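You operate a simulated robot arm through the tools that you are given. There is no shell and no other tool.

You run a simulated robot arm. Do the job below in one go: nothing can be reset, and whatever is moved stays where it is left.

TASK
Give the green bag 3 shots of flour, clip it shut and stand it on the yellow plate.
Fine: the filler slide stays on flour; one press of the clip press. Set down upright: what you pick out.

It is judged by the outcome, as a careful person would: the job done as asked, and still so three seconds after it is handed in. It fails if anything else is knocked over, pushed out of place, dropped, spilled or broken.

THE ROBOT
A 6-joint arm with a four-finger gripper, fixed in place. Base frame: the origin is on the floor under the middle of its stand, x ahead of it, y to its left, z up; the work surface is at about z = 0.85. Units: m, degrees, N and s.
With the tool pointing down near the work surface it reaches from about 0.26 to 0.68 m from the base axis. Its first joint turns from -166.0 to 166.0 degrees. Payload 3.43 kg.
The TCP is the grasp point between the finger pads, 0.03 m short of the fingertips. In the tool frame z runs along the fingers and y along their closing line. The gripper opens to 0.12 m; its body begins 0.085 m behind the TCP.
Orientation is that of the tool frame in the base frame, as [roll, pitch, yaw] about the fixed x, y, z axes, in that order (R = Rz(yaw) Ry(pitch) Rx(roll)). With the fingers straight down and closing along the base's y, the tool's x points along the base's -x, its y along +y and its z along -z.

THE INTERFACE
- The arm moves only by the tool send_rows. Its argument "targets" is a list that holds one entry, the list of rows, each a list of 7 numbers: the shift along the base's x, y, z in units of 30 mm (1.0 is 30 mm), then the turn, a rotation vector about the base's x, y, z in units of 8 degrees (1.0 is 8 degrees), then the finger opening in mm, from 0 to 120. In form: [[[tx, ty, tz, ax, ay, az, claw], ...]]. A call has 1 to 20 rows; each row shifts and turns the commanded pose from where the row before left it. A call with a number of a shift or a turn outside -1 to 1 is refused whole. A row lasts 0.2 s, in which the tool goes at most 0.05 m and 8.6 degrees; a call with a longer step from one row to the next is refused whole, and so is a gripper value outside its range. Where a pose cannot be reached the arm comes as near as it can. A force on the tool above 40 N (or 10 N above the force at the start of the call, whichever is more), or a blocked arm, ends the call early, and 0.2 s more pass. The fingers move at their own pace (about 0.04 m/s each) and stop on an object; they squeeze with about 34 N. The grip force told is the motor's: it shows also when the fingers shut on nothing. Time passes only in rows, and 0.2 s behind the last, so rows that do not move let the fingers close. It gives the time, the measured TCP pose, the force on the tool (base axes), the opening and the grip force at its end, in the units of the frame above (readings bear some noise), with the torque about the TCP (base axes, N m) and any sound that the robot's microphone picked up.
- Cameras (640 x 400 px; columns grow to the right, rows downward): "scene" is fixed at [0.2206, 0.6513, 1.6369]; the picture's right is [-0.80, -0.59, 0.00], its down [-0.44, 0.59, -0.68] and it looks along [0.40, -0.55, -0.73] (base axes); focal length 341 px, centre (320, 200). "wrist" rides on the gripper at [0.071, -0.017, -0.121] in the tool frame; the picture's right is [0.23, 0.97, 0.00], its down [-0.81, 0.19, -0.55] and it looks along [-0.54, 0.13, 0.83] (tool axes); focal length 275 px, centre (320, 200). There is no depth. A picture from a camera that has moved, and an enlarged one, comes with that camera's place and axes in the base frame and with its lens.
- snapshot(camera): a new picture of that camera. No time passes.
- lift_body(by): moves the trunk up (or, below 0, down) by that many m; the arm rides with it, the base frame stays. It gives what a move gives, with no picture.
- enlarge(camera, box): a new picture of the part [left, top, right, bottom] of that camera's present view, enlarged. No time passes.
- sign_off(): hands the job in; it is judged then, once.

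Places have to be worked out from the pictures, the camera data and where the tool is seen. Open the gripper and draw the arm clear of the work before you hand the job in, unless the task says otherwise.

The tools are called after ">>>" as name(argument=value, ...) on one line, values as JSON. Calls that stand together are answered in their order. send_rows: Moves the arm, as the interface text tells. Its arguments: {"type":"object","properties":{"targets":{"type":"array","items":{"type":"array","items":{"type":"array","items":{"type":"number"}}}}},"required":["targets"]} The other tools are called the same way: lift_body (by) moves the trunk up or down; snapshot (camera) takes a picture; enlarge (camera, box) takes an enlarged picture of a part of a camera's view; sign_off () hands the job in.

At the start:

```text
t: 0.0
tool_pos: [0.5041, 0.124, 1.2217]
tool_rot: [180.0, 0.1, -180.0]
force: [-0.8, 0.4, 0.5]
ft_torque: [0.0, -0.02, 0.0]
width: 0.12
finger_force: 0.0
trunk travel left (down, up): [-0.225, 0.215]
```

scene: 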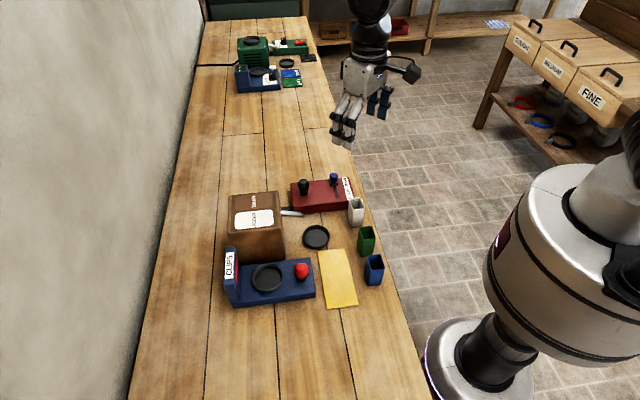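
wrist: 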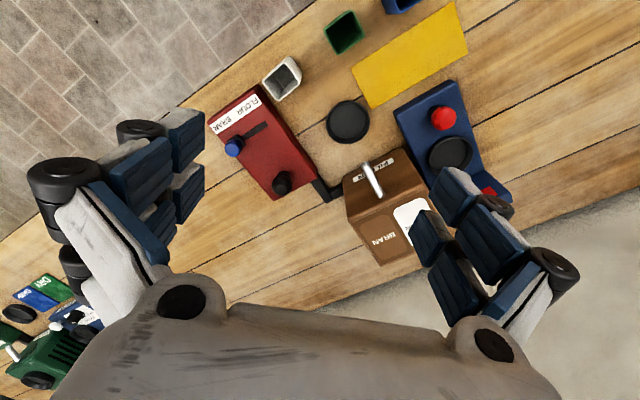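

I see a brown filler box, a red control box with a slide and knob, a black round tray, a blue clip press, three bags (white, green, blue) and a yellow plate. I'll take closer views to read labels before moving.

>>> enlarge(camera="scene", box=[210, 160, 410, 320])

>>> enlarge(camera="wrist", box=[200, 0, 520, 280])

>>> enlarge(camera="scene", box=[270, 160, 390, 240])

>>> enlarge(camera="scene", box=[215, 20, 335, 100])

```text
2.50 times, centred on (310, 240) of scene
camera zoom: at [0.2206, 0.6513, 1.6369], right [-0.8, -0.59, 0.0], down [-0.44, 0.59, -0.68], along [0.4, -0.55, -0.73], focal length 852 px, centre (345, 100)
```

zoom: 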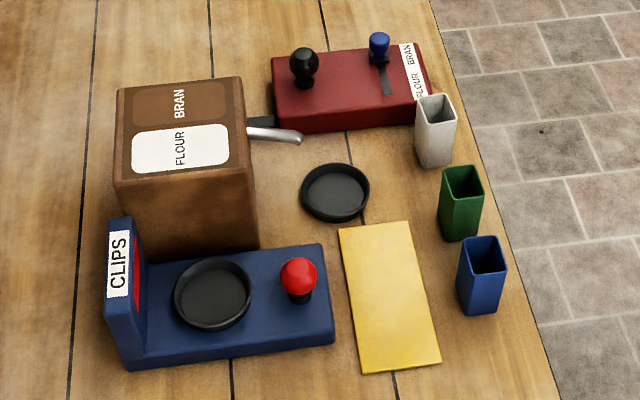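

```text
1.43 times, centred on (360, 140) of wrist
camera zoom: at [0.431, 0.1079, 1.3438], right [-0.23, 0.97, 0.0], down [0.81, 0.19, 0.55], along [0.54, 0.13, -0.83], focal length 393 px, centre (263, 286)
```

zoom: 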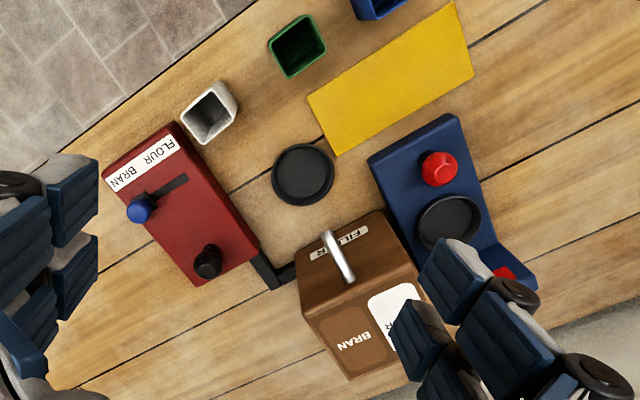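

```text
5.00 times, centred on (330, 200) of scene
camera zoom: at [0.2206, 0.6513, 1.6369], right [-0.8, -0.59, 0.0], down [-0.44, 0.59, -0.68], along [0.4, -0.55, -0.73], focal length 1704 px, centre (270, 200)
```

zoom: 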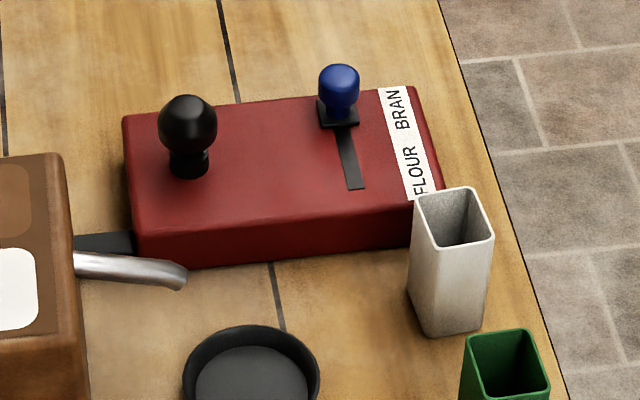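

```text
5.00 times, centred on (275, 60) of scene
camera zoom: at [0.2206, 0.6513, 1.6369], right [-0.8, -0.59, 0.0], down [-0.44, 0.59, -0.68], along [0.4, -0.55, -0.73], focal length 1704 px, centre (545, 900)
```

zoom: 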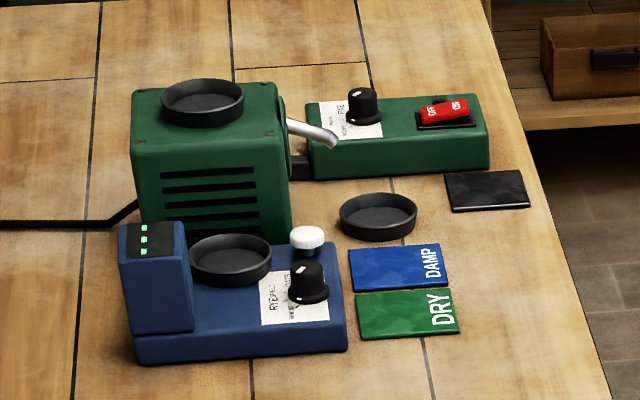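

The slide (blue knob) stands at BRAN now; the green bag is near (0.44, 0.144), top about z 0.93, the filler dish near (0.574, 0.19), spout tip near (0.60, 0.22, 0.96). I'll look at the gripper's size and at finer details of spout, bags and press before moving.

>>> enlarge(camera="scene", box=[310, 50, 430, 150])

>>> enlarge(camera="scene", box=[270, 200, 400, 290])

>>> enlarge(camera="wrist", box=[320, 60, 480, 160])

>>> enlarge(camera="scene", box=[210, 235, 340, 315])

```text
4.00 times, centred on (370, 100) of scene
camera zoom: at [0.2206, 0.6513, 1.6369], right [-0.8, -0.59, 0.0], down [-0.44, 0.59, -0.68], along [0.4, -0.55, -0.73], focal length 1363 px, centre (120, 600)
```

zoom: 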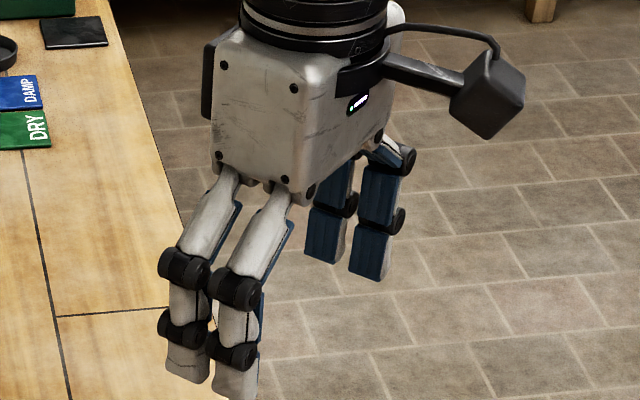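

```text
4.44 times, centred on (335, 245) of scene
camera zoom: at [0.2206, 0.6513, 1.6369], right [-0.8, -0.59, 0.0], down [-0.44, 0.59, -0.68], along [0.4, -0.55, -0.73], focal length 1514 px, centre (253, 0)
```

zoom: 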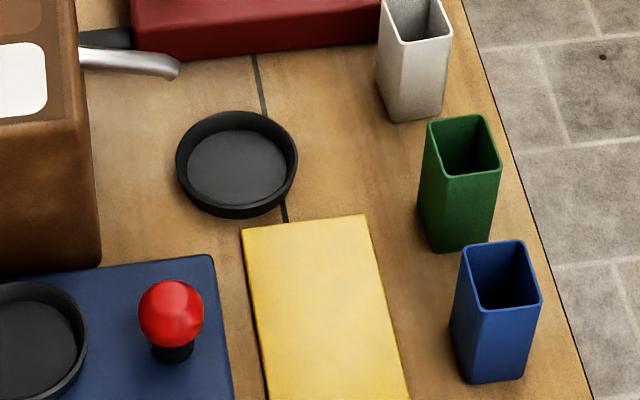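

```text
4.00 times, centred on (400, 110) of wrist
camera zoom: at [0.431, 0.1079, 1.3438], right [-0.23, 0.97, 0.0], down [0.81, 0.19, 0.55], along [0.54, 0.13, -0.83], focal length 1101 px, centre (0, 560)
```

zoom: 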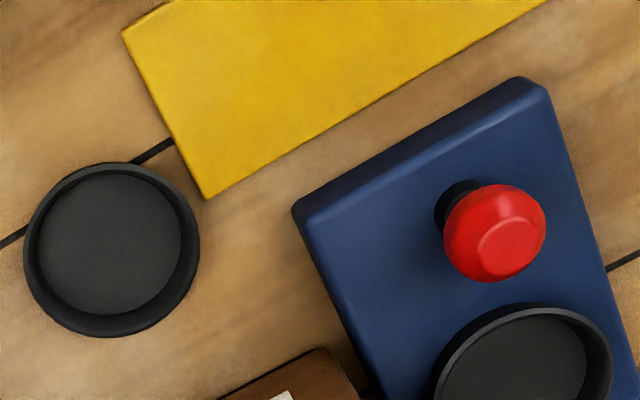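

```text
4.92 times, centred on (275, 275) of scene
camera zoom: at [0.2206, 0.6513, 1.6369], right [-0.8, -0.59, 0.0], down [-0.44, 0.59, -0.68], along [0.4, -0.55, -0.73], focal length 1677 px, centre (542, -169)
```

zoom: 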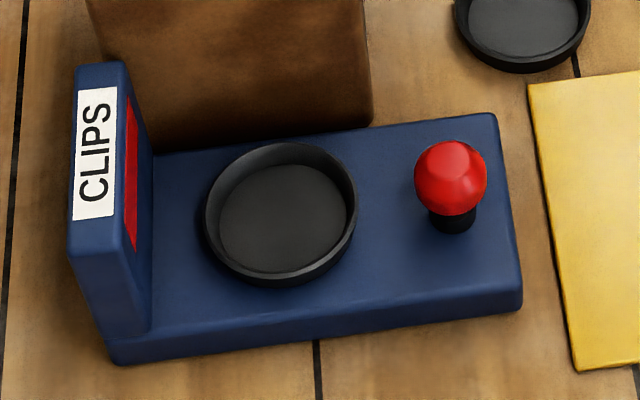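

Geometry so far: the bench is turned about 45° (its edge runs along e=(-0.71,0.71), inward is n=(0.71,0.71)); blue slide knob ≈ (0.644, 0.006, 0.91), FLOUR end lies along +e. I turn the tool by +45° so it closes along e and move above the slide knob for a closer look.

>>> send_rows(targets=[[[0.583, -0.4917, -0.7, 0, 0, 0.703, 120], [0.583, -0.4917, -0.7, 0, 0, 0.703, 120], [0.583, -0.4917, -0.7, 0, 0, 0.703, 120], [0.583, -0.4917, -0.7, 0, 0, 0.703, 120], [0.583, -0.4917, -0.7, 0, 0, 0.703, 120], [0.583, -0.4917, -0.7, 0, 0, 0.703, 120], [0.583, -0.4917, -0.7, 0, 0, 0.703, 120], [0.583, -0.4917, -0.7, 0, 0, 0.703, 120]]])

>>> snapshot(camera="wrist")

>>> snapshot(camera="scene")

```text
t: 1.8
tool_pos: [0.6459, 0.0082, 1.0546]
tool_rot: [180.0, -0.1, -134.9]
force: [-0.8, -1.6, 0.1]
ft_torque: [-0.01, 0.0, 0.03]
width: 0.1195
finger_force: 0.1
trunk travel left (down, up): [-0.225, 0.215]
```

```text
taken
camera wrist: at [0.6065, -0.0546, 1.1754], right [-0.85, 0.52, 0.0], down [0.44, 0.71, 0.55], along [0.29, 0.47, -0.83], focal length 275 px, centre (320, 200)
```

wrist: 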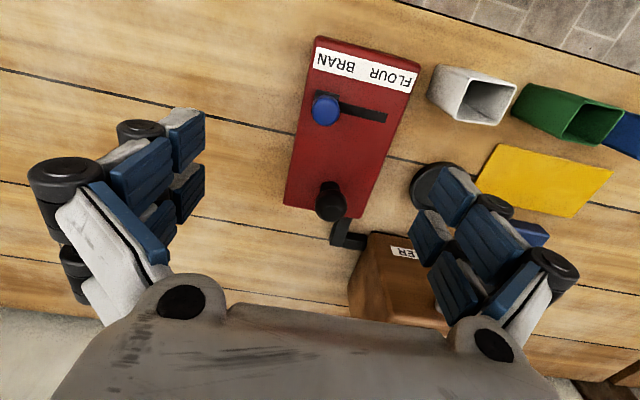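

```text
taken
```

scene: 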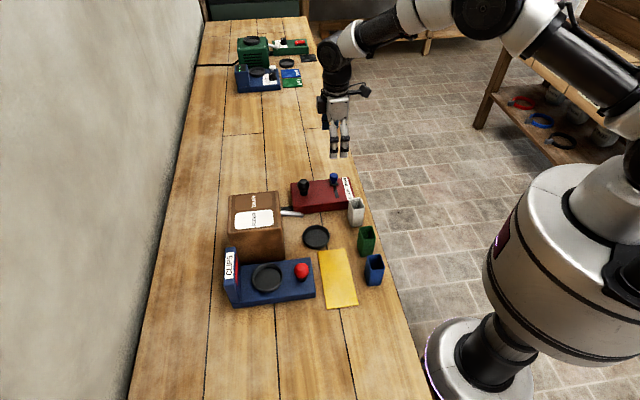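

The slide knob reads at about (0.641, 0.007) and BRAN/FLOUR directions agree with the label. I narrow the fingers to 60 mm and lower part-way over the knob to check alignment.

>>> send_rows(targets=[[[-0.1, 0.03, -0.5, 0, 0, 0, 60], [0, 0, -0.5, 0, 0, 0, 60], [0, 0, -0.5, 0, 0, 0, 60], [0, 0, -0.5, 0, 0, 0, 60], [0, 0, 0, 0, 0, 0, 60]]])

>>> snapshot(camera="wrist")

>>> enlarge(camera="scene", box=[270, 110, 390, 220])

```text
t: 3.0
tool_pos: [0.6424, 0.0078, 0.9945]
tool_rot: [179.9, 0.0, -135.1]
force: [0.0, 0.9, 0.3]
ft_torque: [0.0, -0.03, 0.03]
width: 0.0599
finger_force: 0.1
trunk travel left (down, up): [-0.225, 0.215]
```

```text
taken
camera wrist: at [0.6014, -0.0549, 1.1169], right [-0.85, 0.53, 0.0], down [0.44, 0.71, 0.55], along [0.29, 0.47, -0.83], focal length 275 px, centre (320, 200)
```

wrist: 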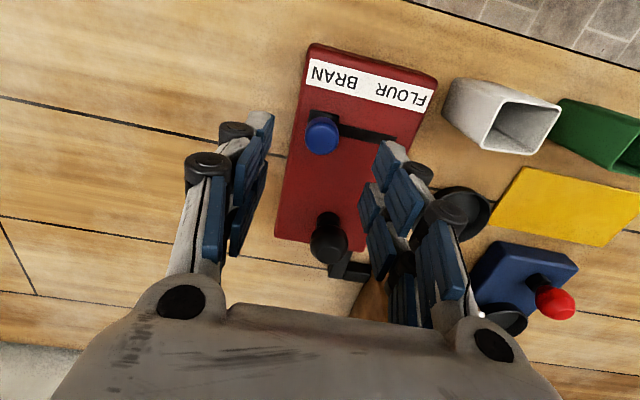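

```text
3.64 times, centred on (330, 165) of scene
camera zoom: at [0.2206, 0.6513, 1.6369], right [-0.8, -0.59, 0.0], down [-0.44, 0.59, -0.68], along [0.4, -0.55, -0.73], focal length 1239 px, centre (284, 327)
```

zoom: 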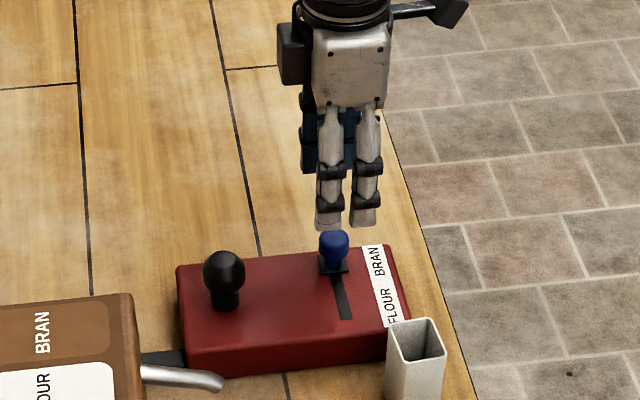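

The knob sits centred between the fingers (≈0.640, 0.008). I lower straight down so the fingertips straddle it just above the red box top (~0.888), then narrow to 36 mm.

>>> send_rows(targets=[[[-0.03, 0.02, -0.45, 0, 0, 0, 60], [0, 0, -0.45, 0, 0, 0, 60], [0, 0, -0.45, 0, 0, 0, 60], [0, 0, -0.45, 0, 0, 0, 60], [0, 0, -0.35, 0, 0, 0, 60], [0, 0, 0, 0, 0, 0, 38], [0, 0, 0, 0, 0, 0, 38]]])

>>> snapshot(camera="wrist")

>>> enlarge(camera="scene", box=[270, 110, 390, 220])

```text
t: 4.6
tool_pos: [0.6415, 0.0078, 0.9312]
tool_rot: [180.0, -0.1, -135.0]
force: [-0.3, 0.0, -0.1]
ft_torque: [0.01, 0.02, -0.01]
width: 0.0379
finger_force: 0.2
trunk travel left (down, up): [-0.225, 0.215]
```

```text
taken
camera wrist: at [0.6006, -0.0542, 1.053], right [-0.85, 0.53, 0.0], down [0.44, 0.71, 0.55], along [0.29, 0.47, -0.83], focal length 275 px, centre (320, 200)
```

wrist: 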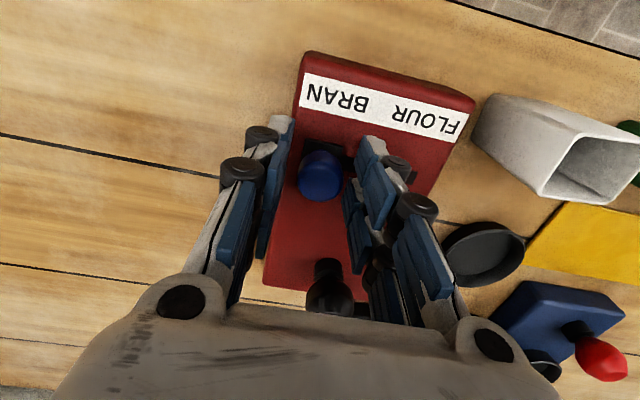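

```text
3.64 times, centred on (330, 165) of scene
camera zoom: at [0.2206, 0.6513, 1.6369], right [-0.8, -0.59, 0.0], down [-0.44, 0.59, -0.68], along [0.4, -0.55, -0.73], focal length 1239 px, centre (284, 327)
```

zoom: 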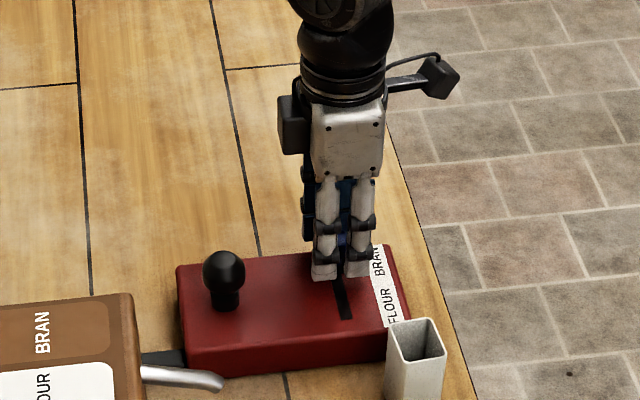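

The knob is between the fingers. To keep the leading finger away from the white bag (its near face is at e≈-0.33), I narrow to 28 mm and push the slide along +e by about 45 mm slowly.

>>> send_rows(targets=[[[0, 0, 0, 0, 0, 0, 28], [0, 0, 0, 0, 0, 0, 28], [-0.1886, 0.1886, 0, 0, 0, 0, 28], [-0.1886, 0.1886, 0, 0, 0, 0, 28], [-0.1886, 0.1886, 0, 0, 0, 0, 28], [-0.1886, 0.1886, 0, 0, 0, 0, 28], [-0.1886, 0.1886, 0, 0, 0, 0, 28], [-0.12, 0.12, 0, 0, 0, 0, 28]]])

>>> snapshot(camera="wrist")

>>> enlarge(camera="scene", box=[270, 110, 390, 240])

```text
t: 6.4
tool_pos: [0.6094, 0.0386, 0.929]
tool_rot: [180.0, -0.1, -135.0]
force: [0.5, -0.2, -0.1]
ft_torque: [0.0, -0.04, 0.0]
width: 0.0283
finger_force: 0.2
trunk travel left (down, up): [-0.225, 0.215]
```

```text
taken
camera wrist: at [0.5687, -0.0227, 1.0509], right [-0.85, 0.53, 0.0], down [0.44, 0.71, 0.55], along [0.29, 0.47, -0.83], focal length 275 px, centre (320, 200)
```

wrist: 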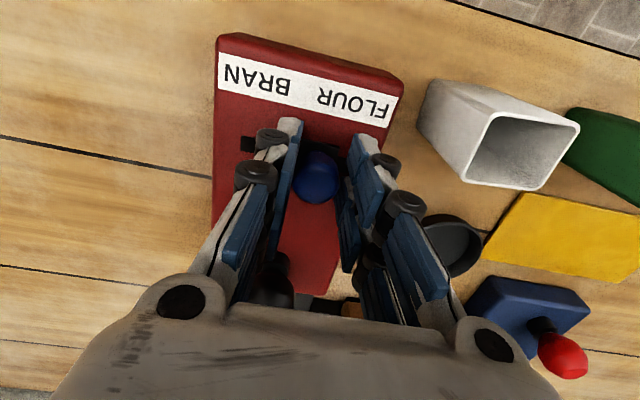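

```text
3.08 times, centred on (330, 175) of scene
camera zoom: at [0.2206, 0.6513, 1.6369], right [-0.8, -0.59, 0.0], down [-0.44, 0.59, -0.68], along [0.4, -0.55, -0.73], focal length 1048 px, centre (289, 277)
```

zoom: 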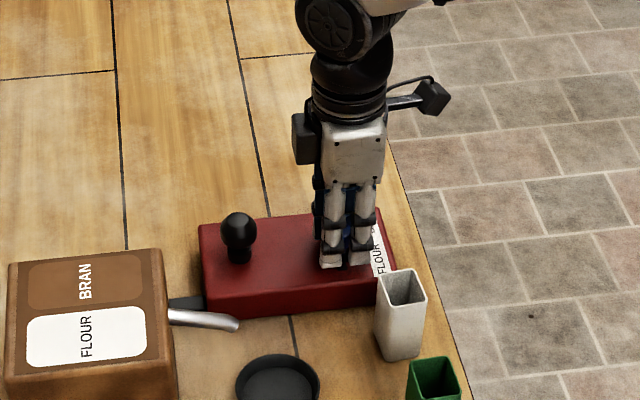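

The slide followed by 43 mm with no resistance and the knob is nearly at the slot's end. I push a few more millimetres to feel the end stop.

>>> send_rows(targets=[[[-0.08, 0.08, 0, 0, 0, 0, 28], [-0.08, 0.08, 0, 0, 0, 0, 28], [-0.08, 0.08, 0, 0, 0, 0, 28], [-0.04, 0.04, 0, 0, 0, 0, 28]]])

>>> snapshot(camera="wrist")

```text
t: 7.4
tool_pos: [0.5991, 0.0491, 0.9299]
tool_rot: [-180.0, -0.1, -135.0]
force: [0.6, 0.0, 0.3]
ft_torque: [-0.01, 0.02, 0.0]
width: 0.028
finger_force: 0.1
trunk travel left (down, up): [-0.225, 0.215]
```

```text
taken
camera wrist: at [0.5596, -0.0133, 1.0515], right [-0.85, 0.53, 0.0], down [0.44, 0.71, 0.55], along [0.29, 0.47, -0.83], focal length 275 px, centre (320, 200)
```

wrist: 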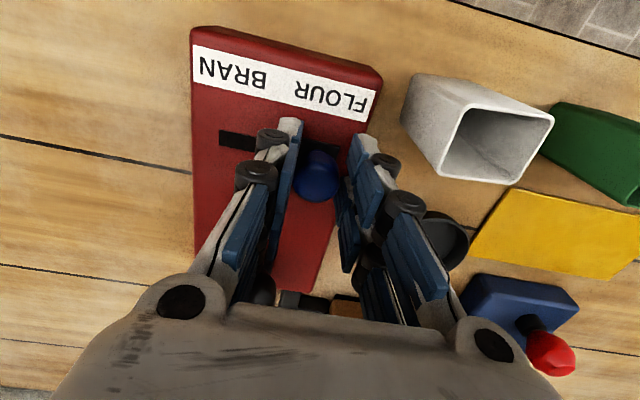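

Still no end stop felt after 57 mm in all. I push another few millimetres, watching the white bag's clearance (about 2 cm).

>>> send_rows(targets=[[[-0.06, 0.06, 0, 0, 0, 0, 28], [-0.06, 0.06, 0, 0, 0, 0, 28]]])

>>> enlarge(camera="wrist", box=[180, 20, 460, 220])

```text
t: 8.0
tool_pos: [0.5958, 0.0526, 0.9306]
tool_rot: [-180.0, 0.0, -135.0]
force: [0.1, -0.8, 1.7]
ft_torque: [-0.03, 0.0, -0.01]
width: 0.0286
finger_force: 0.6
trunk travel left (down, up): [-0.225, 0.215]
```

```text
2.00 times, centred on (320, 120) of wrist
camera zoom: at [0.5563, -0.0101, 1.0518], right [-0.85, 0.53, 0.0], down [0.44, 0.71, 0.55], along [0.29, 0.47, -0.83], focal length 551 px, centre (320, 360)
```

zoom: 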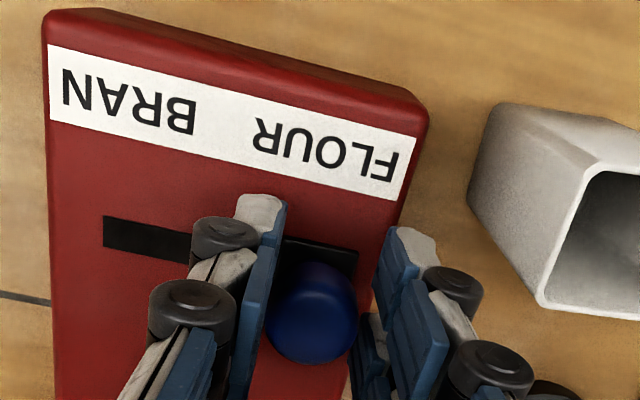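

Finger force and force reading just began to rise, so the slide is about at its stop. One more tiny push to confirm it.

>>> send_rows(targets=[[[-0.05, 0.05, 0, 0, 0, 0, 28], [-0.05, 0.05, 0, 0, 0, 0, 28]]])

>>> enlarge(camera="wrist", box=[180, 20, 460, 220])

```text
t: 8.6
tool_pos: [0.5952, 0.0536, 0.9292]
tool_rot: [-179.9, 0.1, -135.2]
force: [7.5, -6.3, -1.9]
ft_torque: [-0.02, -0.18, 0.01]
width: 0.033
finger_force: 4.2
trunk travel left (down, up): [-0.225, 0.215]
```

```text
2.00 times, centred on (320, 120) of wrist
camera zoom: at [0.5544, -0.0084, 1.0518], right [-0.85, 0.53, 0.0], down [0.44, 0.71, 0.55], along [0.29, 0.47, -0.83], focal length 551 px, centre (320, 360)
```

zoom: 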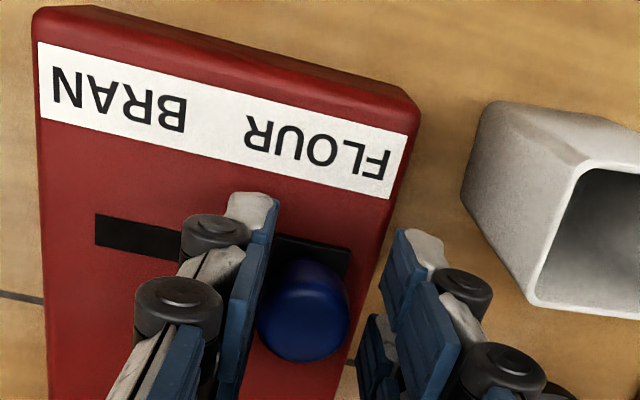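

The stop is reached (≈10 N push, knob at the FLOUR end). I back off a little, rise, and move above the green bag for a closer look.

>>> send_rows(targets=[[[0.1, -0.1, 0, 0, 0, 0, 36], [0.1, -0.1, 0, 0, 0, 0, 40], [0, 0, 0.9, 0, 0, 0, 40], [0, 0, 0.9, 0, 0, 0, 40], [0, 0, 0.9, 0, 0, 0, 40], [0, 0, 0.9, 0, 0, 0, 40], [0, 0, 0.9, 0, 0, 0, 40], [-0.8, 0.46, 0, 0, 0, 0, 56], [-0.8, 0.46, 0, 0, 0, 0, 56], [-0.8, 0.46, 0, 0, 0, 0, 56], [-0.8, 0.46, 0, 0, 0, 0, 56], [-0.8, 0.46, 0, 0, 0, 0, 56], [-0.8, 0.46, 0, 0, 0, 0, 56], [-0.5, 0.3, 0, 0, 0, 0, 56]]])

>>> snapshot(camera="wrist")

>>> enlarge(camera="scene", box=[270, 110, 430, 300])

```text
t: 11.6
tool_pos: [0.4402, 0.1423, 1.068]
tool_rot: [180.0, 0.1, -135.0]
force: [0.7, 0.9, -0.1]
ft_torque: [0.01, 0.0, -0.01]
width: 0.0559
finger_force: 0.0
trunk travel left (down, up): [-0.225, 0.215]
```

```text
taken
camera wrist: at [0.3999, 0.0797, 1.1891], right [-0.85, 0.53, 0.0], down [0.44, 0.71, 0.55], along [0.29, 0.47, -0.83], focal length 275 px, centre (320, 200)
```

wrist: 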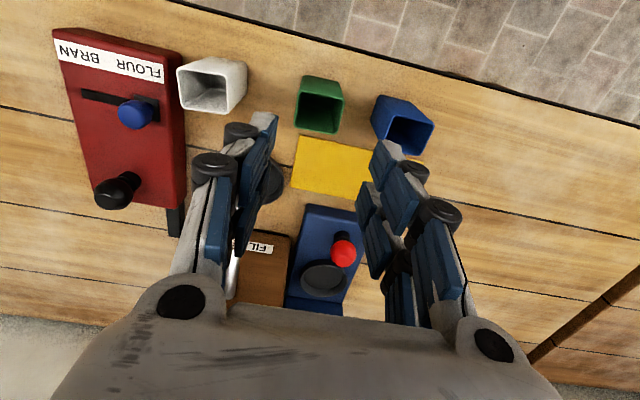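

```text
2.11 times, centred on (350, 205) of scene
camera zoom: at [0.2206, 0.6513, 1.6369], right [-0.8, -0.59, 0.0], down [-0.44, 0.59, -0.68], along [0.4, -0.55, -0.73], focal length 717 px, centre (257, 190)
```

zoom: 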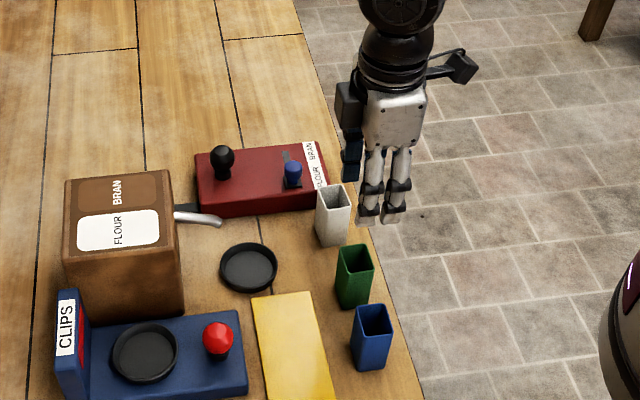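

The slide is visibly at FLOUR. I enlarge the wrist view on the bags to place the green one precisely.

>>> enlarge(camera="wrist", box=[160, 40, 450, 200])

>>> enlarge(camera="wrist", box=[270, 60, 370, 140])

>>> enlarge(camera="scene", box=[270, 160, 400, 300])

```text
2.21 times, centred on (305, 120) of wrist
camera zoom: at [0.3999, 0.0797, 1.1891], right [-0.85, 0.53, 0.0], down [0.44, 0.71, 0.55], along [0.29, 0.47, -0.83], focal length 608 px, centre (353, 377)
```

zoom: 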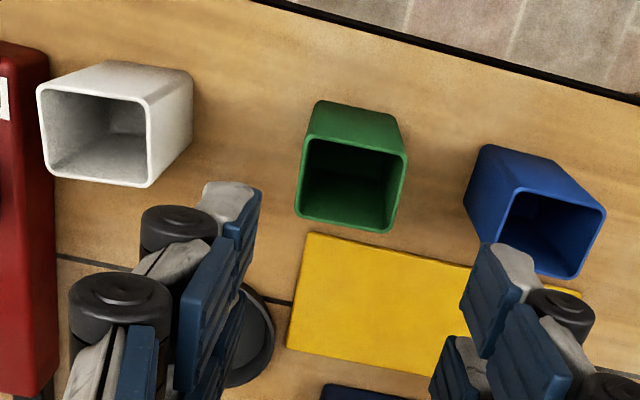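

```text
5.00 times, centred on (320, 100) of wrist
camera zoom: at [0.3999, 0.0797, 1.1891], right [-0.85, 0.53, 0.0], down [0.44, 0.71, 0.55], along [0.29, 0.47, -0.83], focal length 1376 px, centre (320, 700)
```

zoom: 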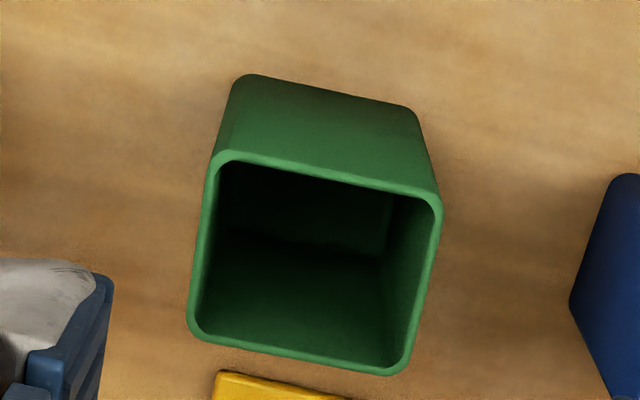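

```text
2.86 times, centred on (335, 230) of scene
camera zoom: at [0.2206, 0.6513, 1.6369], right [-0.8, -0.59, 0.0], down [-0.44, 0.59, -0.68], along [0.4, -0.55, -0.73], focal length 973 px, centre (277, 114)
```

zoom: 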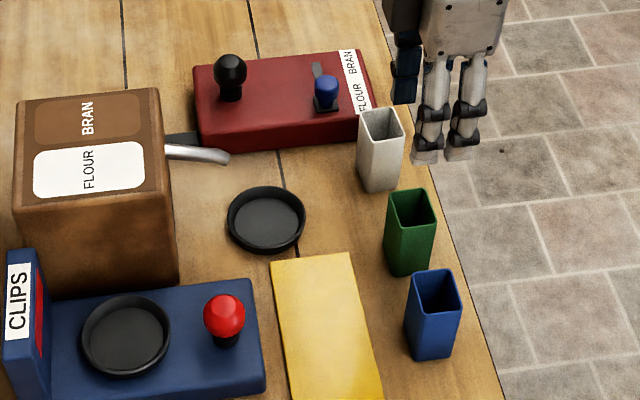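

Green bag worked out: centre ≈ (0.440, 0.144), 41×33 mm, turned ~2° from the tool, rim z≈0.932; gaps to neighbours ≈49 mm (blue) and 64 mm (white). I'll trim yaw by 2°, tilt the tool 20° so it leans back from the spout later, and lower to just above the bag with 56 mm opening.

>>> send_rows(targets=[[[0, 0.05, 0, 0, 0, 0.25, 56], [0, 0, -0.5, 0.609, -0.568, 0, 56], [0, 0, -0.5, 0.609, -0.568, 0, 56], [0, 0, -0.5, 0.609, -0.568, 0, 56], [0, 0, -0.5, 0, 0, 0, 56]]])

>>> snapshot(camera="wrist")

>>> enlarge(camera="scene", box=[290, 140, 430, 300])

```text
t: 12.8
tool_pos: [0.4363, 0.1471, 1.0155]
tool_rot: [178.8, 16.1, -133.0]
force: [0.7, 0.1, 0.3]
ft_torque: [0.01, -0.02, 0.01]
width: 0.0563
finger_force: 0.1
out of reach, approached as far as the arm can: row 4
trunk travel left (down, up): [-0.225, 0.215]
```

```text
taken
camera wrist: at [0.3803, 0.0598, 1.1118], right [-0.87, 0.5, -0.04], down [0.3, 0.58, 0.76], along [0.4, 0.65, -0.65], focal length 275 px, centre (320, 200)
```

wrist: 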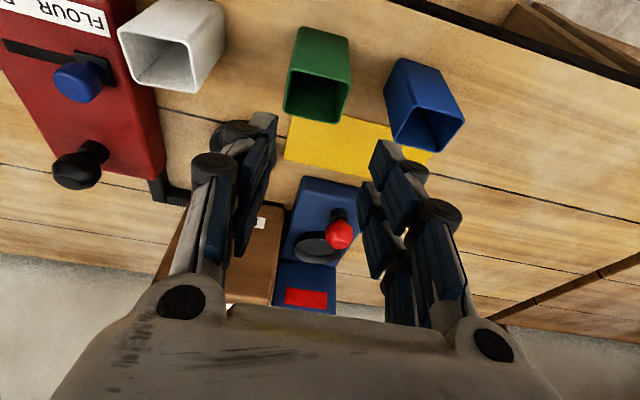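

```text
2.50 times, centred on (360, 220) of scene
camera zoom: at [0.2206, 0.6513, 1.6369], right [-0.8, -0.59, 0.0], down [-0.44, 0.59, -0.68], along [0.4, -0.55, -0.73], focal length 852 px, centre (220, 150)
```

zoom: 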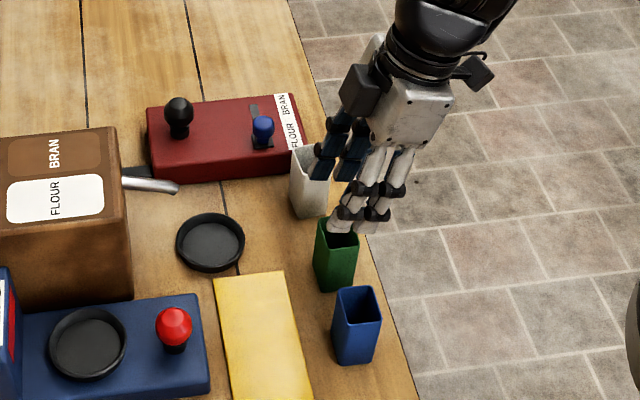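

The 20° tilt isn't reachable this close in (got 16°, position off by ~5 mm). I'll settle for about 10° tilt and re-centre over the bag.

>>> send_rows(targets=[[[0.07, -0.05, 0, -0.557, 0.52, 0, 56], [0, 0, 0, 0, 0, 0, 56]]])

>>> snapshot(camera="wrist")

```text
t: 13.4
tool_pos: [0.4364, 0.1487, 1.016]
tool_rot: [177.8, 13.0, -132.9]
force: [-0.3, -0.2, -0.2]
ft_torque: [-0.02, 0.02, -0.03]
width: 0.0559
finger_force: 0.1
out of reach, approached as far as the arm can: row 1
trunk travel left (down, up): [-0.225, 0.215]
```

```text
taken
camera wrist: at [0.3843, 0.0645, 1.1168], right [-0.87, 0.49, -0.02], down [0.33, 0.6, 0.73], along [0.37, 0.63, -0.69], focal length 275 px, centre (320, 200)
```

wrist: 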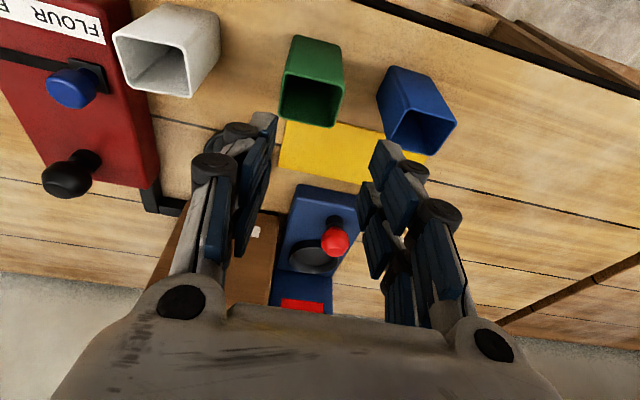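

The commanded tilt was evidently still ~14°, just beyond reach here. I reduce it further to about 8° and set the commanded position back over the bag.

>>> send_rows(targets=[[[-0.07, 0.05, 0, -0.54, 0.503, 0, 56], [0, 0, 0, 0, 0, 0, 56]]])

```text
t: 14.0
tool_pos: [0.435, 0.1503, 1.0151]
tool_rot: [177.9, 7.1, -133.0]
force: [0.1, 0.7, -0.4]
ft_torque: [-0.02, 0.03, 0.01]
width: 0.056
finger_force: 0.0
trunk travel left (down, up): [-0.225, 0.215]
```

It's now reachable at ~7° tilt (the steeper tilt was apparently near a wrist singularity). I correct the small 2° roll error and re-centre on (0.440, 0.144).

>>> send_rows(targets=[[[0.09, -0.108, 0, -0.089, -0.095, -0.016, 56], [0.09, -0.108, 0, -0.089, -0.095, -0.016, 56], [0, 0, 0, 0, 0, 0, 56]]])

>>> snapshot(camera="wrist")

>>> enlarge(camera="scene", box=[290, 140, 430, 300])

```text
t: 14.8
tool_pos: [0.4403, 0.1427, 1.0135]
tool_rot: [-179.9, 7.1, -133.1]
force: [0.3, -0.2, -0.5]
ft_torque: [0.0, -0.02, 0.02]
width: 0.0559
finger_force: 0.1
trunk travel left (down, up): [-0.225, 0.215]
```

```text
taken
camera wrist: at [0.3919, 0.0691, 1.126], right [-0.87, 0.5, -0.03], down [0.36, 0.67, 0.65], along [0.34, 0.55, -0.76], focal length 275 px, centre (320, 200)
```

wrist: 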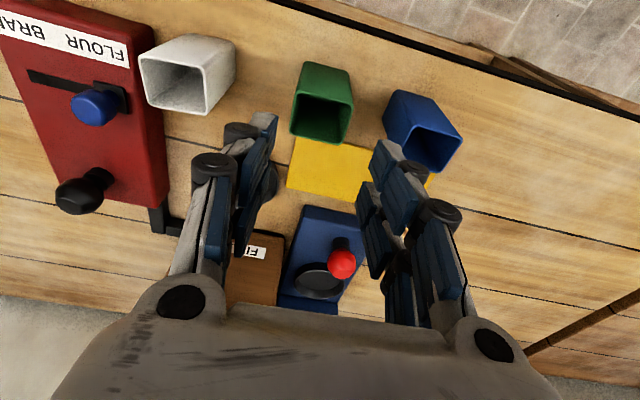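

```text
2.50 times, centred on (360, 220) of scene
camera zoom: at [0.2206, 0.6513, 1.6369], right [-0.8, -0.59, 0.0], down [-0.44, 0.59, -0.68], along [0.4, -0.55, -0.73], focal length 852 px, centre (220, 150)
```

zoom: 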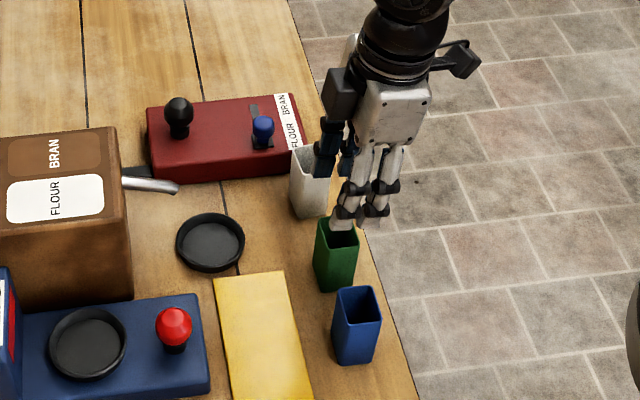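

The pose is right (7° tilt, over the bag). I lower to just above the rim and check finger clearance on both sides.

>>> send_rows(targets=[[[0, 0.03, -0.5, 0, 0, 0, 56], [0, 0, -0.6, 0, 0, 0, 56], [0, 0, 0, 0, 0, 0, 56]]])

>>> snapshot(camera="wrist")

>>> enlarge(camera="scene", box=[310, 170, 410, 300])

```text
t: 15.6
tool_pos: [0.4403, 0.1446, 0.9792]
tool_rot: [-179.9, 7.2, -132.9]
force: [0.2, -0.5, -0.2]
ft_torque: [0.01, -0.02, -0.04]
width: 0.056
finger_force: 0.0
trunk travel left (down, up): [-0.225, 0.215]
```

```text
taken
camera wrist: at [0.3923, 0.0705, 1.0915], right [-0.87, 0.5, -0.03], down [0.36, 0.67, 0.65], along [0.34, 0.55, -0.76], focal length 275 px, centre (320, 200)
```

wrist: 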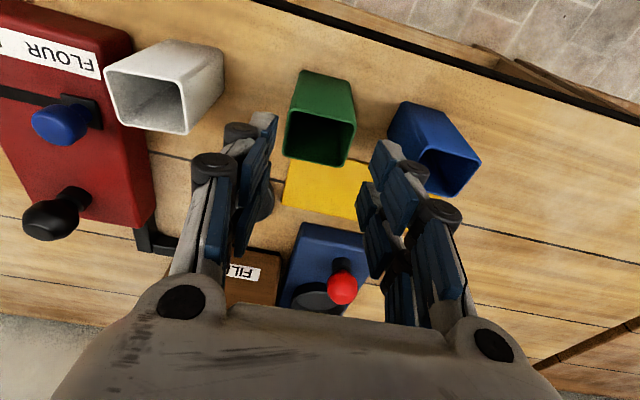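

```text
3.08 times, centred on (360, 235) of scene
camera zoom: at [0.2206, 0.6513, 1.6369], right [-0.8, -0.59, 0.0], down [-0.44, 0.59, -0.68], along [0.4, -0.55, -0.73], focal length 1048 px, centre (197, 92)
```

zoom: 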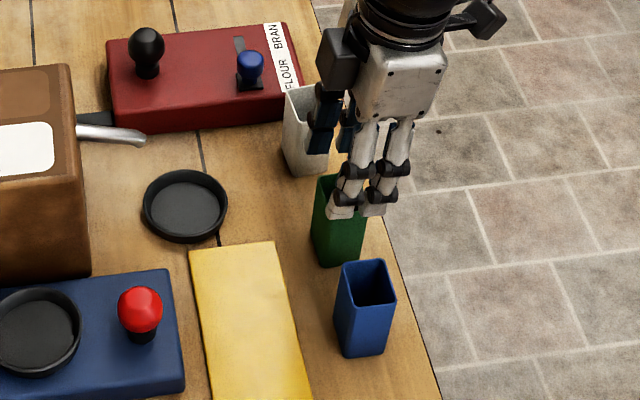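

The rim lies centred between the fingertips with ~7 mm free on each side. I lower to TCP z≈0.915 so the pads cover the upper half of the bag.

>>> send_rows(targets=[[[0, 0, -0.45, 0, 0, 0, 56], [0, 0, -0.45, 0, 0, 0, 56], [0, 0, -0.45, 0, 0, 0, 56], [0, 0, -0.45, 0, 0, 0, 56], [0, 0, -0.34, 0, 0, 0, 56]]])

>>> snapshot(camera="wrist")

>>> enlarge(camera="scene", box=[310, 170, 410, 300])

```text
t: 16.8
tool_pos: [0.4377, 0.1436, 0.9166]
tool_rot: [-179.9, 7.1, -133.0]
force: [0.5, -0.6, -0.6]
ft_torque: [0.0, 0.04, 0.01]
width: 0.0562
finger_force: 0.1
trunk travel left (down, up): [-0.225, 0.215]
```

```text
taken
camera wrist: at [0.3901, 0.0705, 1.0284], right [-0.87, 0.5, -0.03], down [0.36, 0.67, 0.65], along [0.34, 0.55, -0.76], focal length 275 px, centre (320, 200)
```

wrist: 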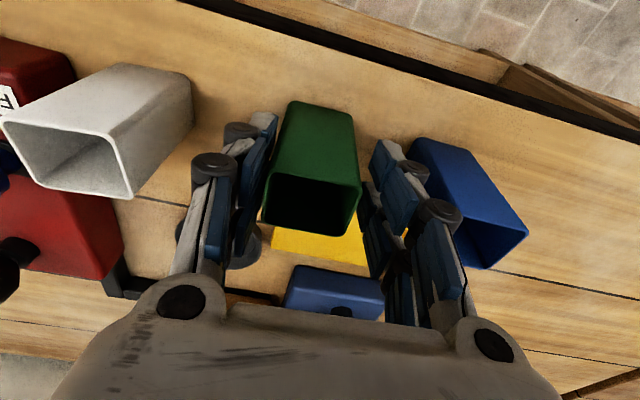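

```text
3.08 times, centred on (360, 235) of scene
camera zoom: at [0.2206, 0.6513, 1.6369], right [-0.8, -0.59, 0.0], down [-0.44, 0.59, -0.68], along [0.4, -0.55, -0.73], focal length 1048 px, centre (197, 92)
```

zoom: 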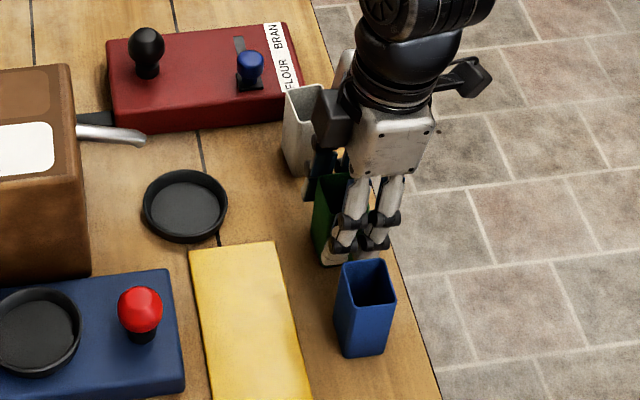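

No contact so far and the bag sits between the pads. I close the fingers on it gently.

>>> send_rows(targets=[[[0, 0, 0, 0, 0, 0, 44], [0, 0, 0, 0, 0, 0, 36], [0, 0, 0, 0, 0, 0, 30], [0, 0, 0, 0, 0, 0, 26], [0, 0, 0, 0, 0, 0, 26]]])

>>> snapshot(camera="wrist")

```text
t: 18.0
tool_pos: [0.4384, 0.1433, 0.9168]
tool_rot: [-179.9, 7.1, -133.0]
force: [0.6, 0.0, 0.5]
ft_torque: [0.01, -0.08, 0.03]
width: 0.0434
finger_force: 34.2
trunk travel left (down, up): [-0.225, 0.215]
```

```text
taken
camera wrist: at [0.3899, 0.0704, 1.0285], right [-0.87, 0.5, -0.03], down [0.36, 0.67, 0.65], along [0.34, 0.55, -0.76], focal length 275 px, centre (320, 200)
```

wrist: 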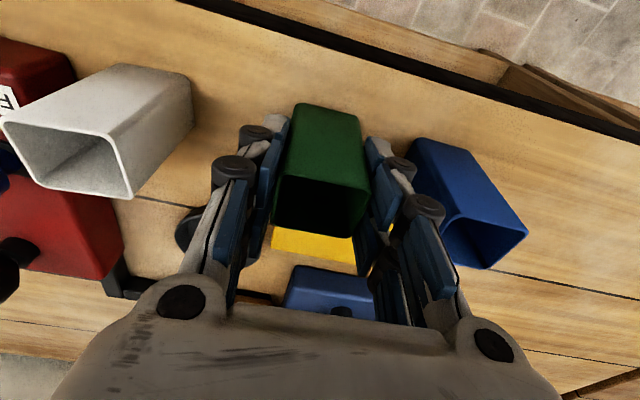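

The bag is held (43 mm, 34 N). I lift it straight up 8 cm and check the hold.

>>> send_rows(targets=[[[0, 0, 0.2, 0, 0, 0, 26], [0, 0, 0.4, 0, 0, 0, 26], [0, 0, 0.5, 0, 0, 0, 26], [0, 0, 0.5, 0, 0, 0, 26], [0, 0, 0.5, 0, 0, 0, 26], [0, 0, 0.5, 0, 0, 0, 26]]])

>>> snapshot(camera="wrist")

>>> enlarge(camera="scene", box=[270, 130, 430, 300])

```text
t: 19.4
tool_pos: [0.4399, 0.1428, 0.9944]
tool_rot: [179.9, 7.2, -132.9]
force: [0.5, -0.1, -1.7]
ft_torque: [0.0, 0.0, 0.0]
width: 0.0434
finger_force: 33.9
trunk travel left (down, up): [-0.225, 0.215]
```

```text
taken
camera wrist: at [0.3918, 0.0698, 1.1066], right [-0.87, 0.5, -0.03], down [0.36, 0.67, 0.65], along [0.34, 0.55, -0.76], focal length 275 px, centre (320, 200)
```

wrist: 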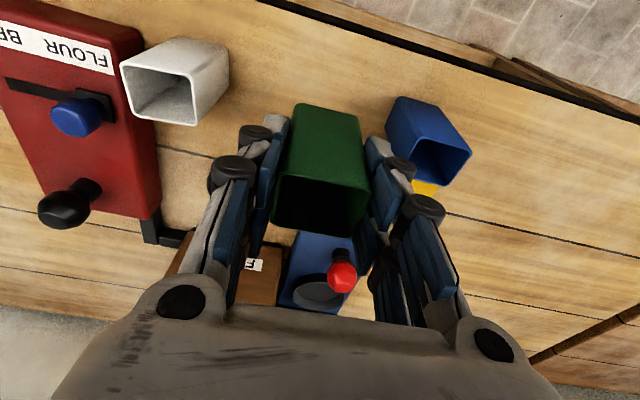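

```text
2.35 times, centred on (350, 215) of scene
camera zoom: at [0.2206, 0.6513, 1.6369], right [-0.8, -0.59, 0.0], down [-0.44, 0.59, -0.68], along [0.4, -0.55, -0.73], focal length 802 px, centre (249, 165)
```

zoom: 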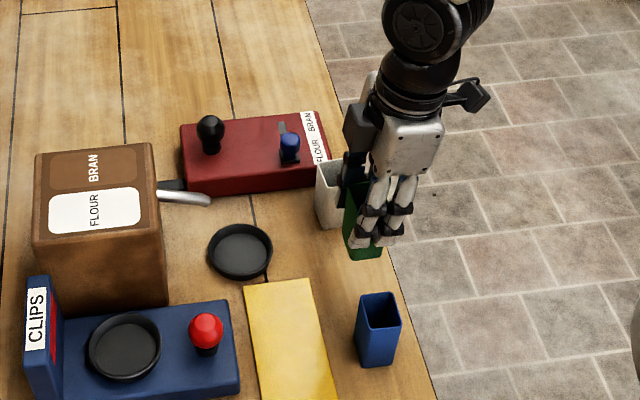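

The bag came up securely. Before placing it I want a good view of the filler dish and spout, so I rise and shift over to the yellow-plate side, from where the wrist camera can see them past the fingers.

>>> send_rows(targets=[[[0, 0, 0.7, 0, 0, 0, 26], [0, 0, 0.7, 0, 0, 0, 26], [0, 0, 0.8, 0, 0, 0, 26], [0.2, 0.67, 0, 0, 0, 0, 26], [0.2, 0.67, 0, 0, 0, 0, 26], [0.2, 0.67, 0, 0, 0, 0, 26], [0.2, 0.67, 0, 0, 0, 0, 26], [0.2, 0.67, 0, 0, 0, 0, 26], [0.2, 0.67, 0, 0, 0, 0, 26], [0.2, 0.67, 0, 0, 0, 0, 26], [0.2, 0.67, 0, 0, 0, 0, 26], [0, 0, 0, 0, 0, 0, 26]]])

>>> snapshot(camera="wrist")

>>> enlarge(camera="wrist", box=[80, 0, 280, 140])

```text
t: 22.0
tool_pos: [0.4879, 0.3064, 1.0603]
tool_rot: [-180.0, 7.1, -133.1]
force: [-0.5, -1.5, -1.4]
ft_torque: [-0.05, -0.02, -0.01]
width: 0.0435
finger_force: 34.4
trunk travel left (down, up): [-0.225, 0.215]
```

```text
taken
camera wrist: at [0.4409, 0.232, 1.173], right [-0.87, 0.5, -0.03], down [0.36, 0.67, 0.65], along [0.34, 0.55, -0.76], focal length 275 px, centre (320, 200)
```

wrist: 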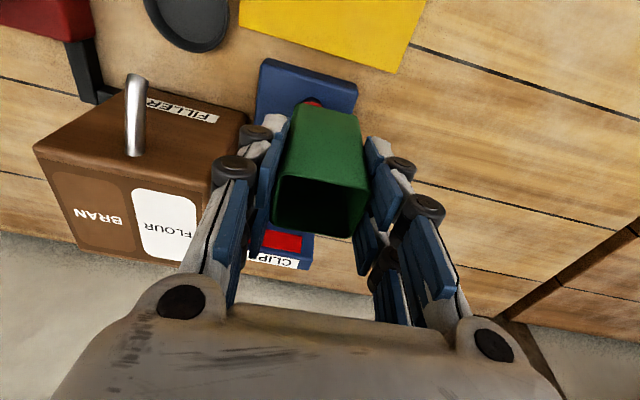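

```text
2.86 times, centred on (180, 70) of wrist
camera zoom: at [0.4409, 0.232, 1.173], right [-0.87, 0.5, -0.03], down [0.36, 0.67, 0.65], along [0.34, 0.55, -0.76], focal length 786 px, centre (720, 571)
```

zoom: 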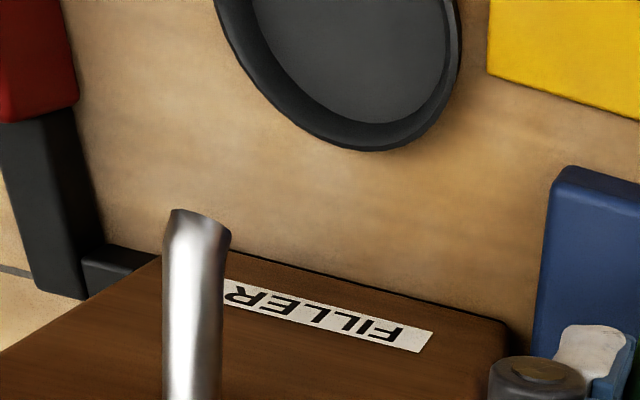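

The dish is cut off at the top of the picture; I shift 5 cm back toward the robot so the whole dish and spout come into view.

>>> send_rows(targets=[[[-0.6, -0.6, 0, 0, 0, 0, 26], [-0.6, -0.6, 0, 0, 0, 0, 26], [0, 0, 0, 0, 0, 0, 26]]])

>>> snapshot(camera="wrist")

>>> enlarge(camera="wrist", box=[80, 0, 280, 140])

```text
t: 22.8
tool_pos: [0.4505, 0.2687, 1.06]
tool_rot: [179.9, 7.2, -133.0]
force: [-0.1, -0.2, -0.7]
ft_torque: [0.01, 0.03, 0.02]
width: 0.0434
finger_force: 34.4
trunk travel left (down, up): [-0.225, 0.215]
```

```text
taken
camera wrist: at [0.4028, 0.1948, 1.1727], right [-0.87, 0.5, -0.03], down [0.36, 0.67, 0.65], along [0.34, 0.55, -0.76], focal length 275 px, centre (320, 200)
```

wrist: 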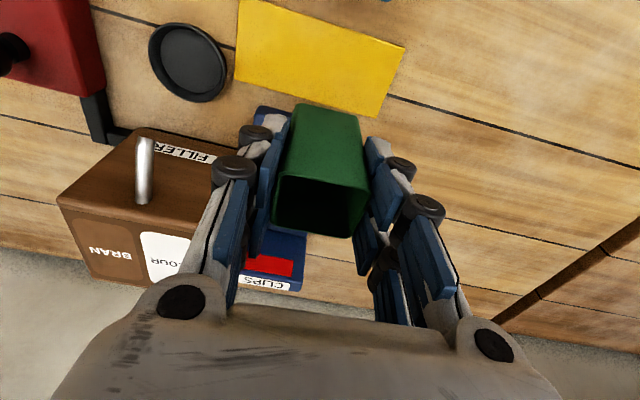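

```text
2.86 times, centred on (180, 70) of wrist
camera zoom: at [0.4028, 0.1948, 1.1727], right [-0.87, 0.5, -0.03], down [0.36, 0.67, 0.65], along [0.34, 0.55, -0.76], focal length 786 px, centre (720, 571)
```

zoom: 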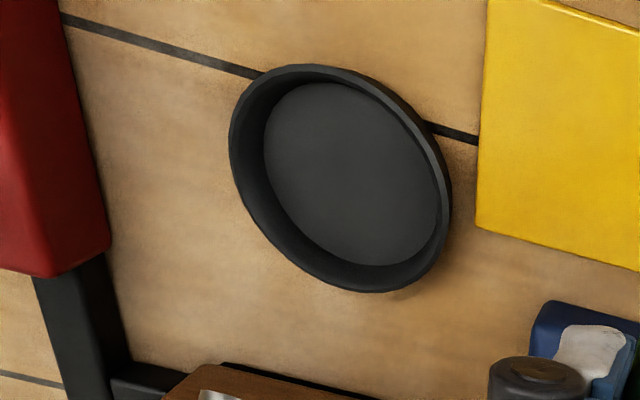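

Dish centre works out at ≈(0.571, 0.190) and the spout tip at ≈(0.595, 0.218, 0.965), i.e. ~36 mm behind the dish centre. I carry the bag over to a point 15 mm short of the dish centre (robot side), staying high.

>>> send_rows(targets=[[[0.733, -0.595, 0, 0, 0, 0, 26], [0.733, -0.595, 0, 0, 0, 0, 26], [0.733, -0.595, 0, 0, 0, 0, 26], [0.733, -0.595, 0, 0, 0, 0, 26], [0.733, -0.595, 0, 0, 0, 0, 26], [0, 0, 0, 0, 0, 0, 26]]])

>>> snapshot(camera="wrist")

>>> enlarge(camera="scene", box=[220, 100, 400, 300])

```text
t: 24.2
tool_pos: [0.5611, 0.1789, 1.0602]
tool_rot: [-179.9, 7.1, -132.9]
force: [0.8, 0.5, -1.5]
ft_torque: [-0.04, 0.01, 0.01]
width: 0.0434
finger_force: 34.4
trunk travel left (down, up): [-0.225, 0.215]
```

```text
taken
camera wrist: at [0.5137, 0.1051, 1.1731], right [-0.87, 0.5, -0.03], down [0.36, 0.67, 0.65], along [0.34, 0.55, -0.76], focal length 275 px, centre (320, 200)
```

wrist: 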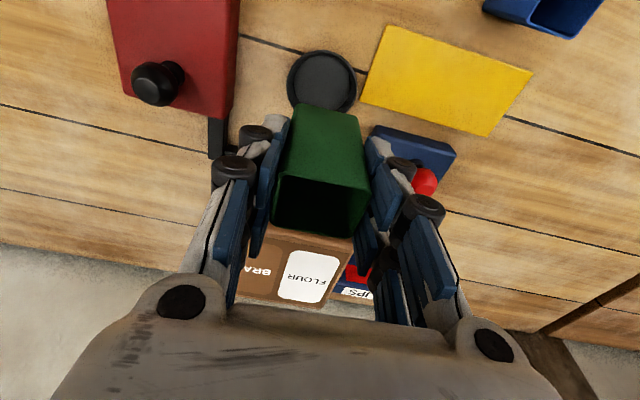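

```text
2.00 times, centred on (310, 200) of scene
camera zoom: at [0.2206, 0.6513, 1.6369], right [-0.8, -0.59, 0.0], down [-0.44, 0.59, -0.68], along [0.4, -0.55, -0.73], focal length 681 px, centre (340, 200)
```

zoom: 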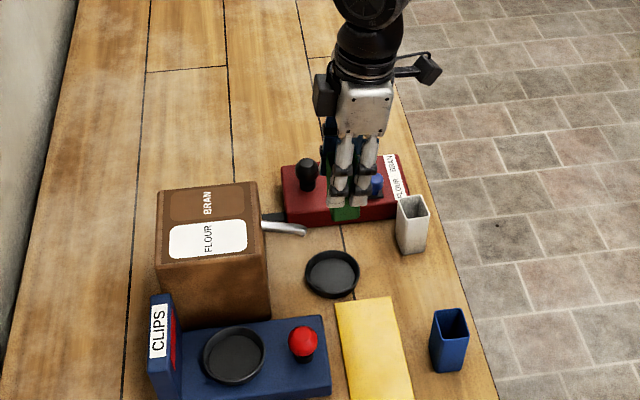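

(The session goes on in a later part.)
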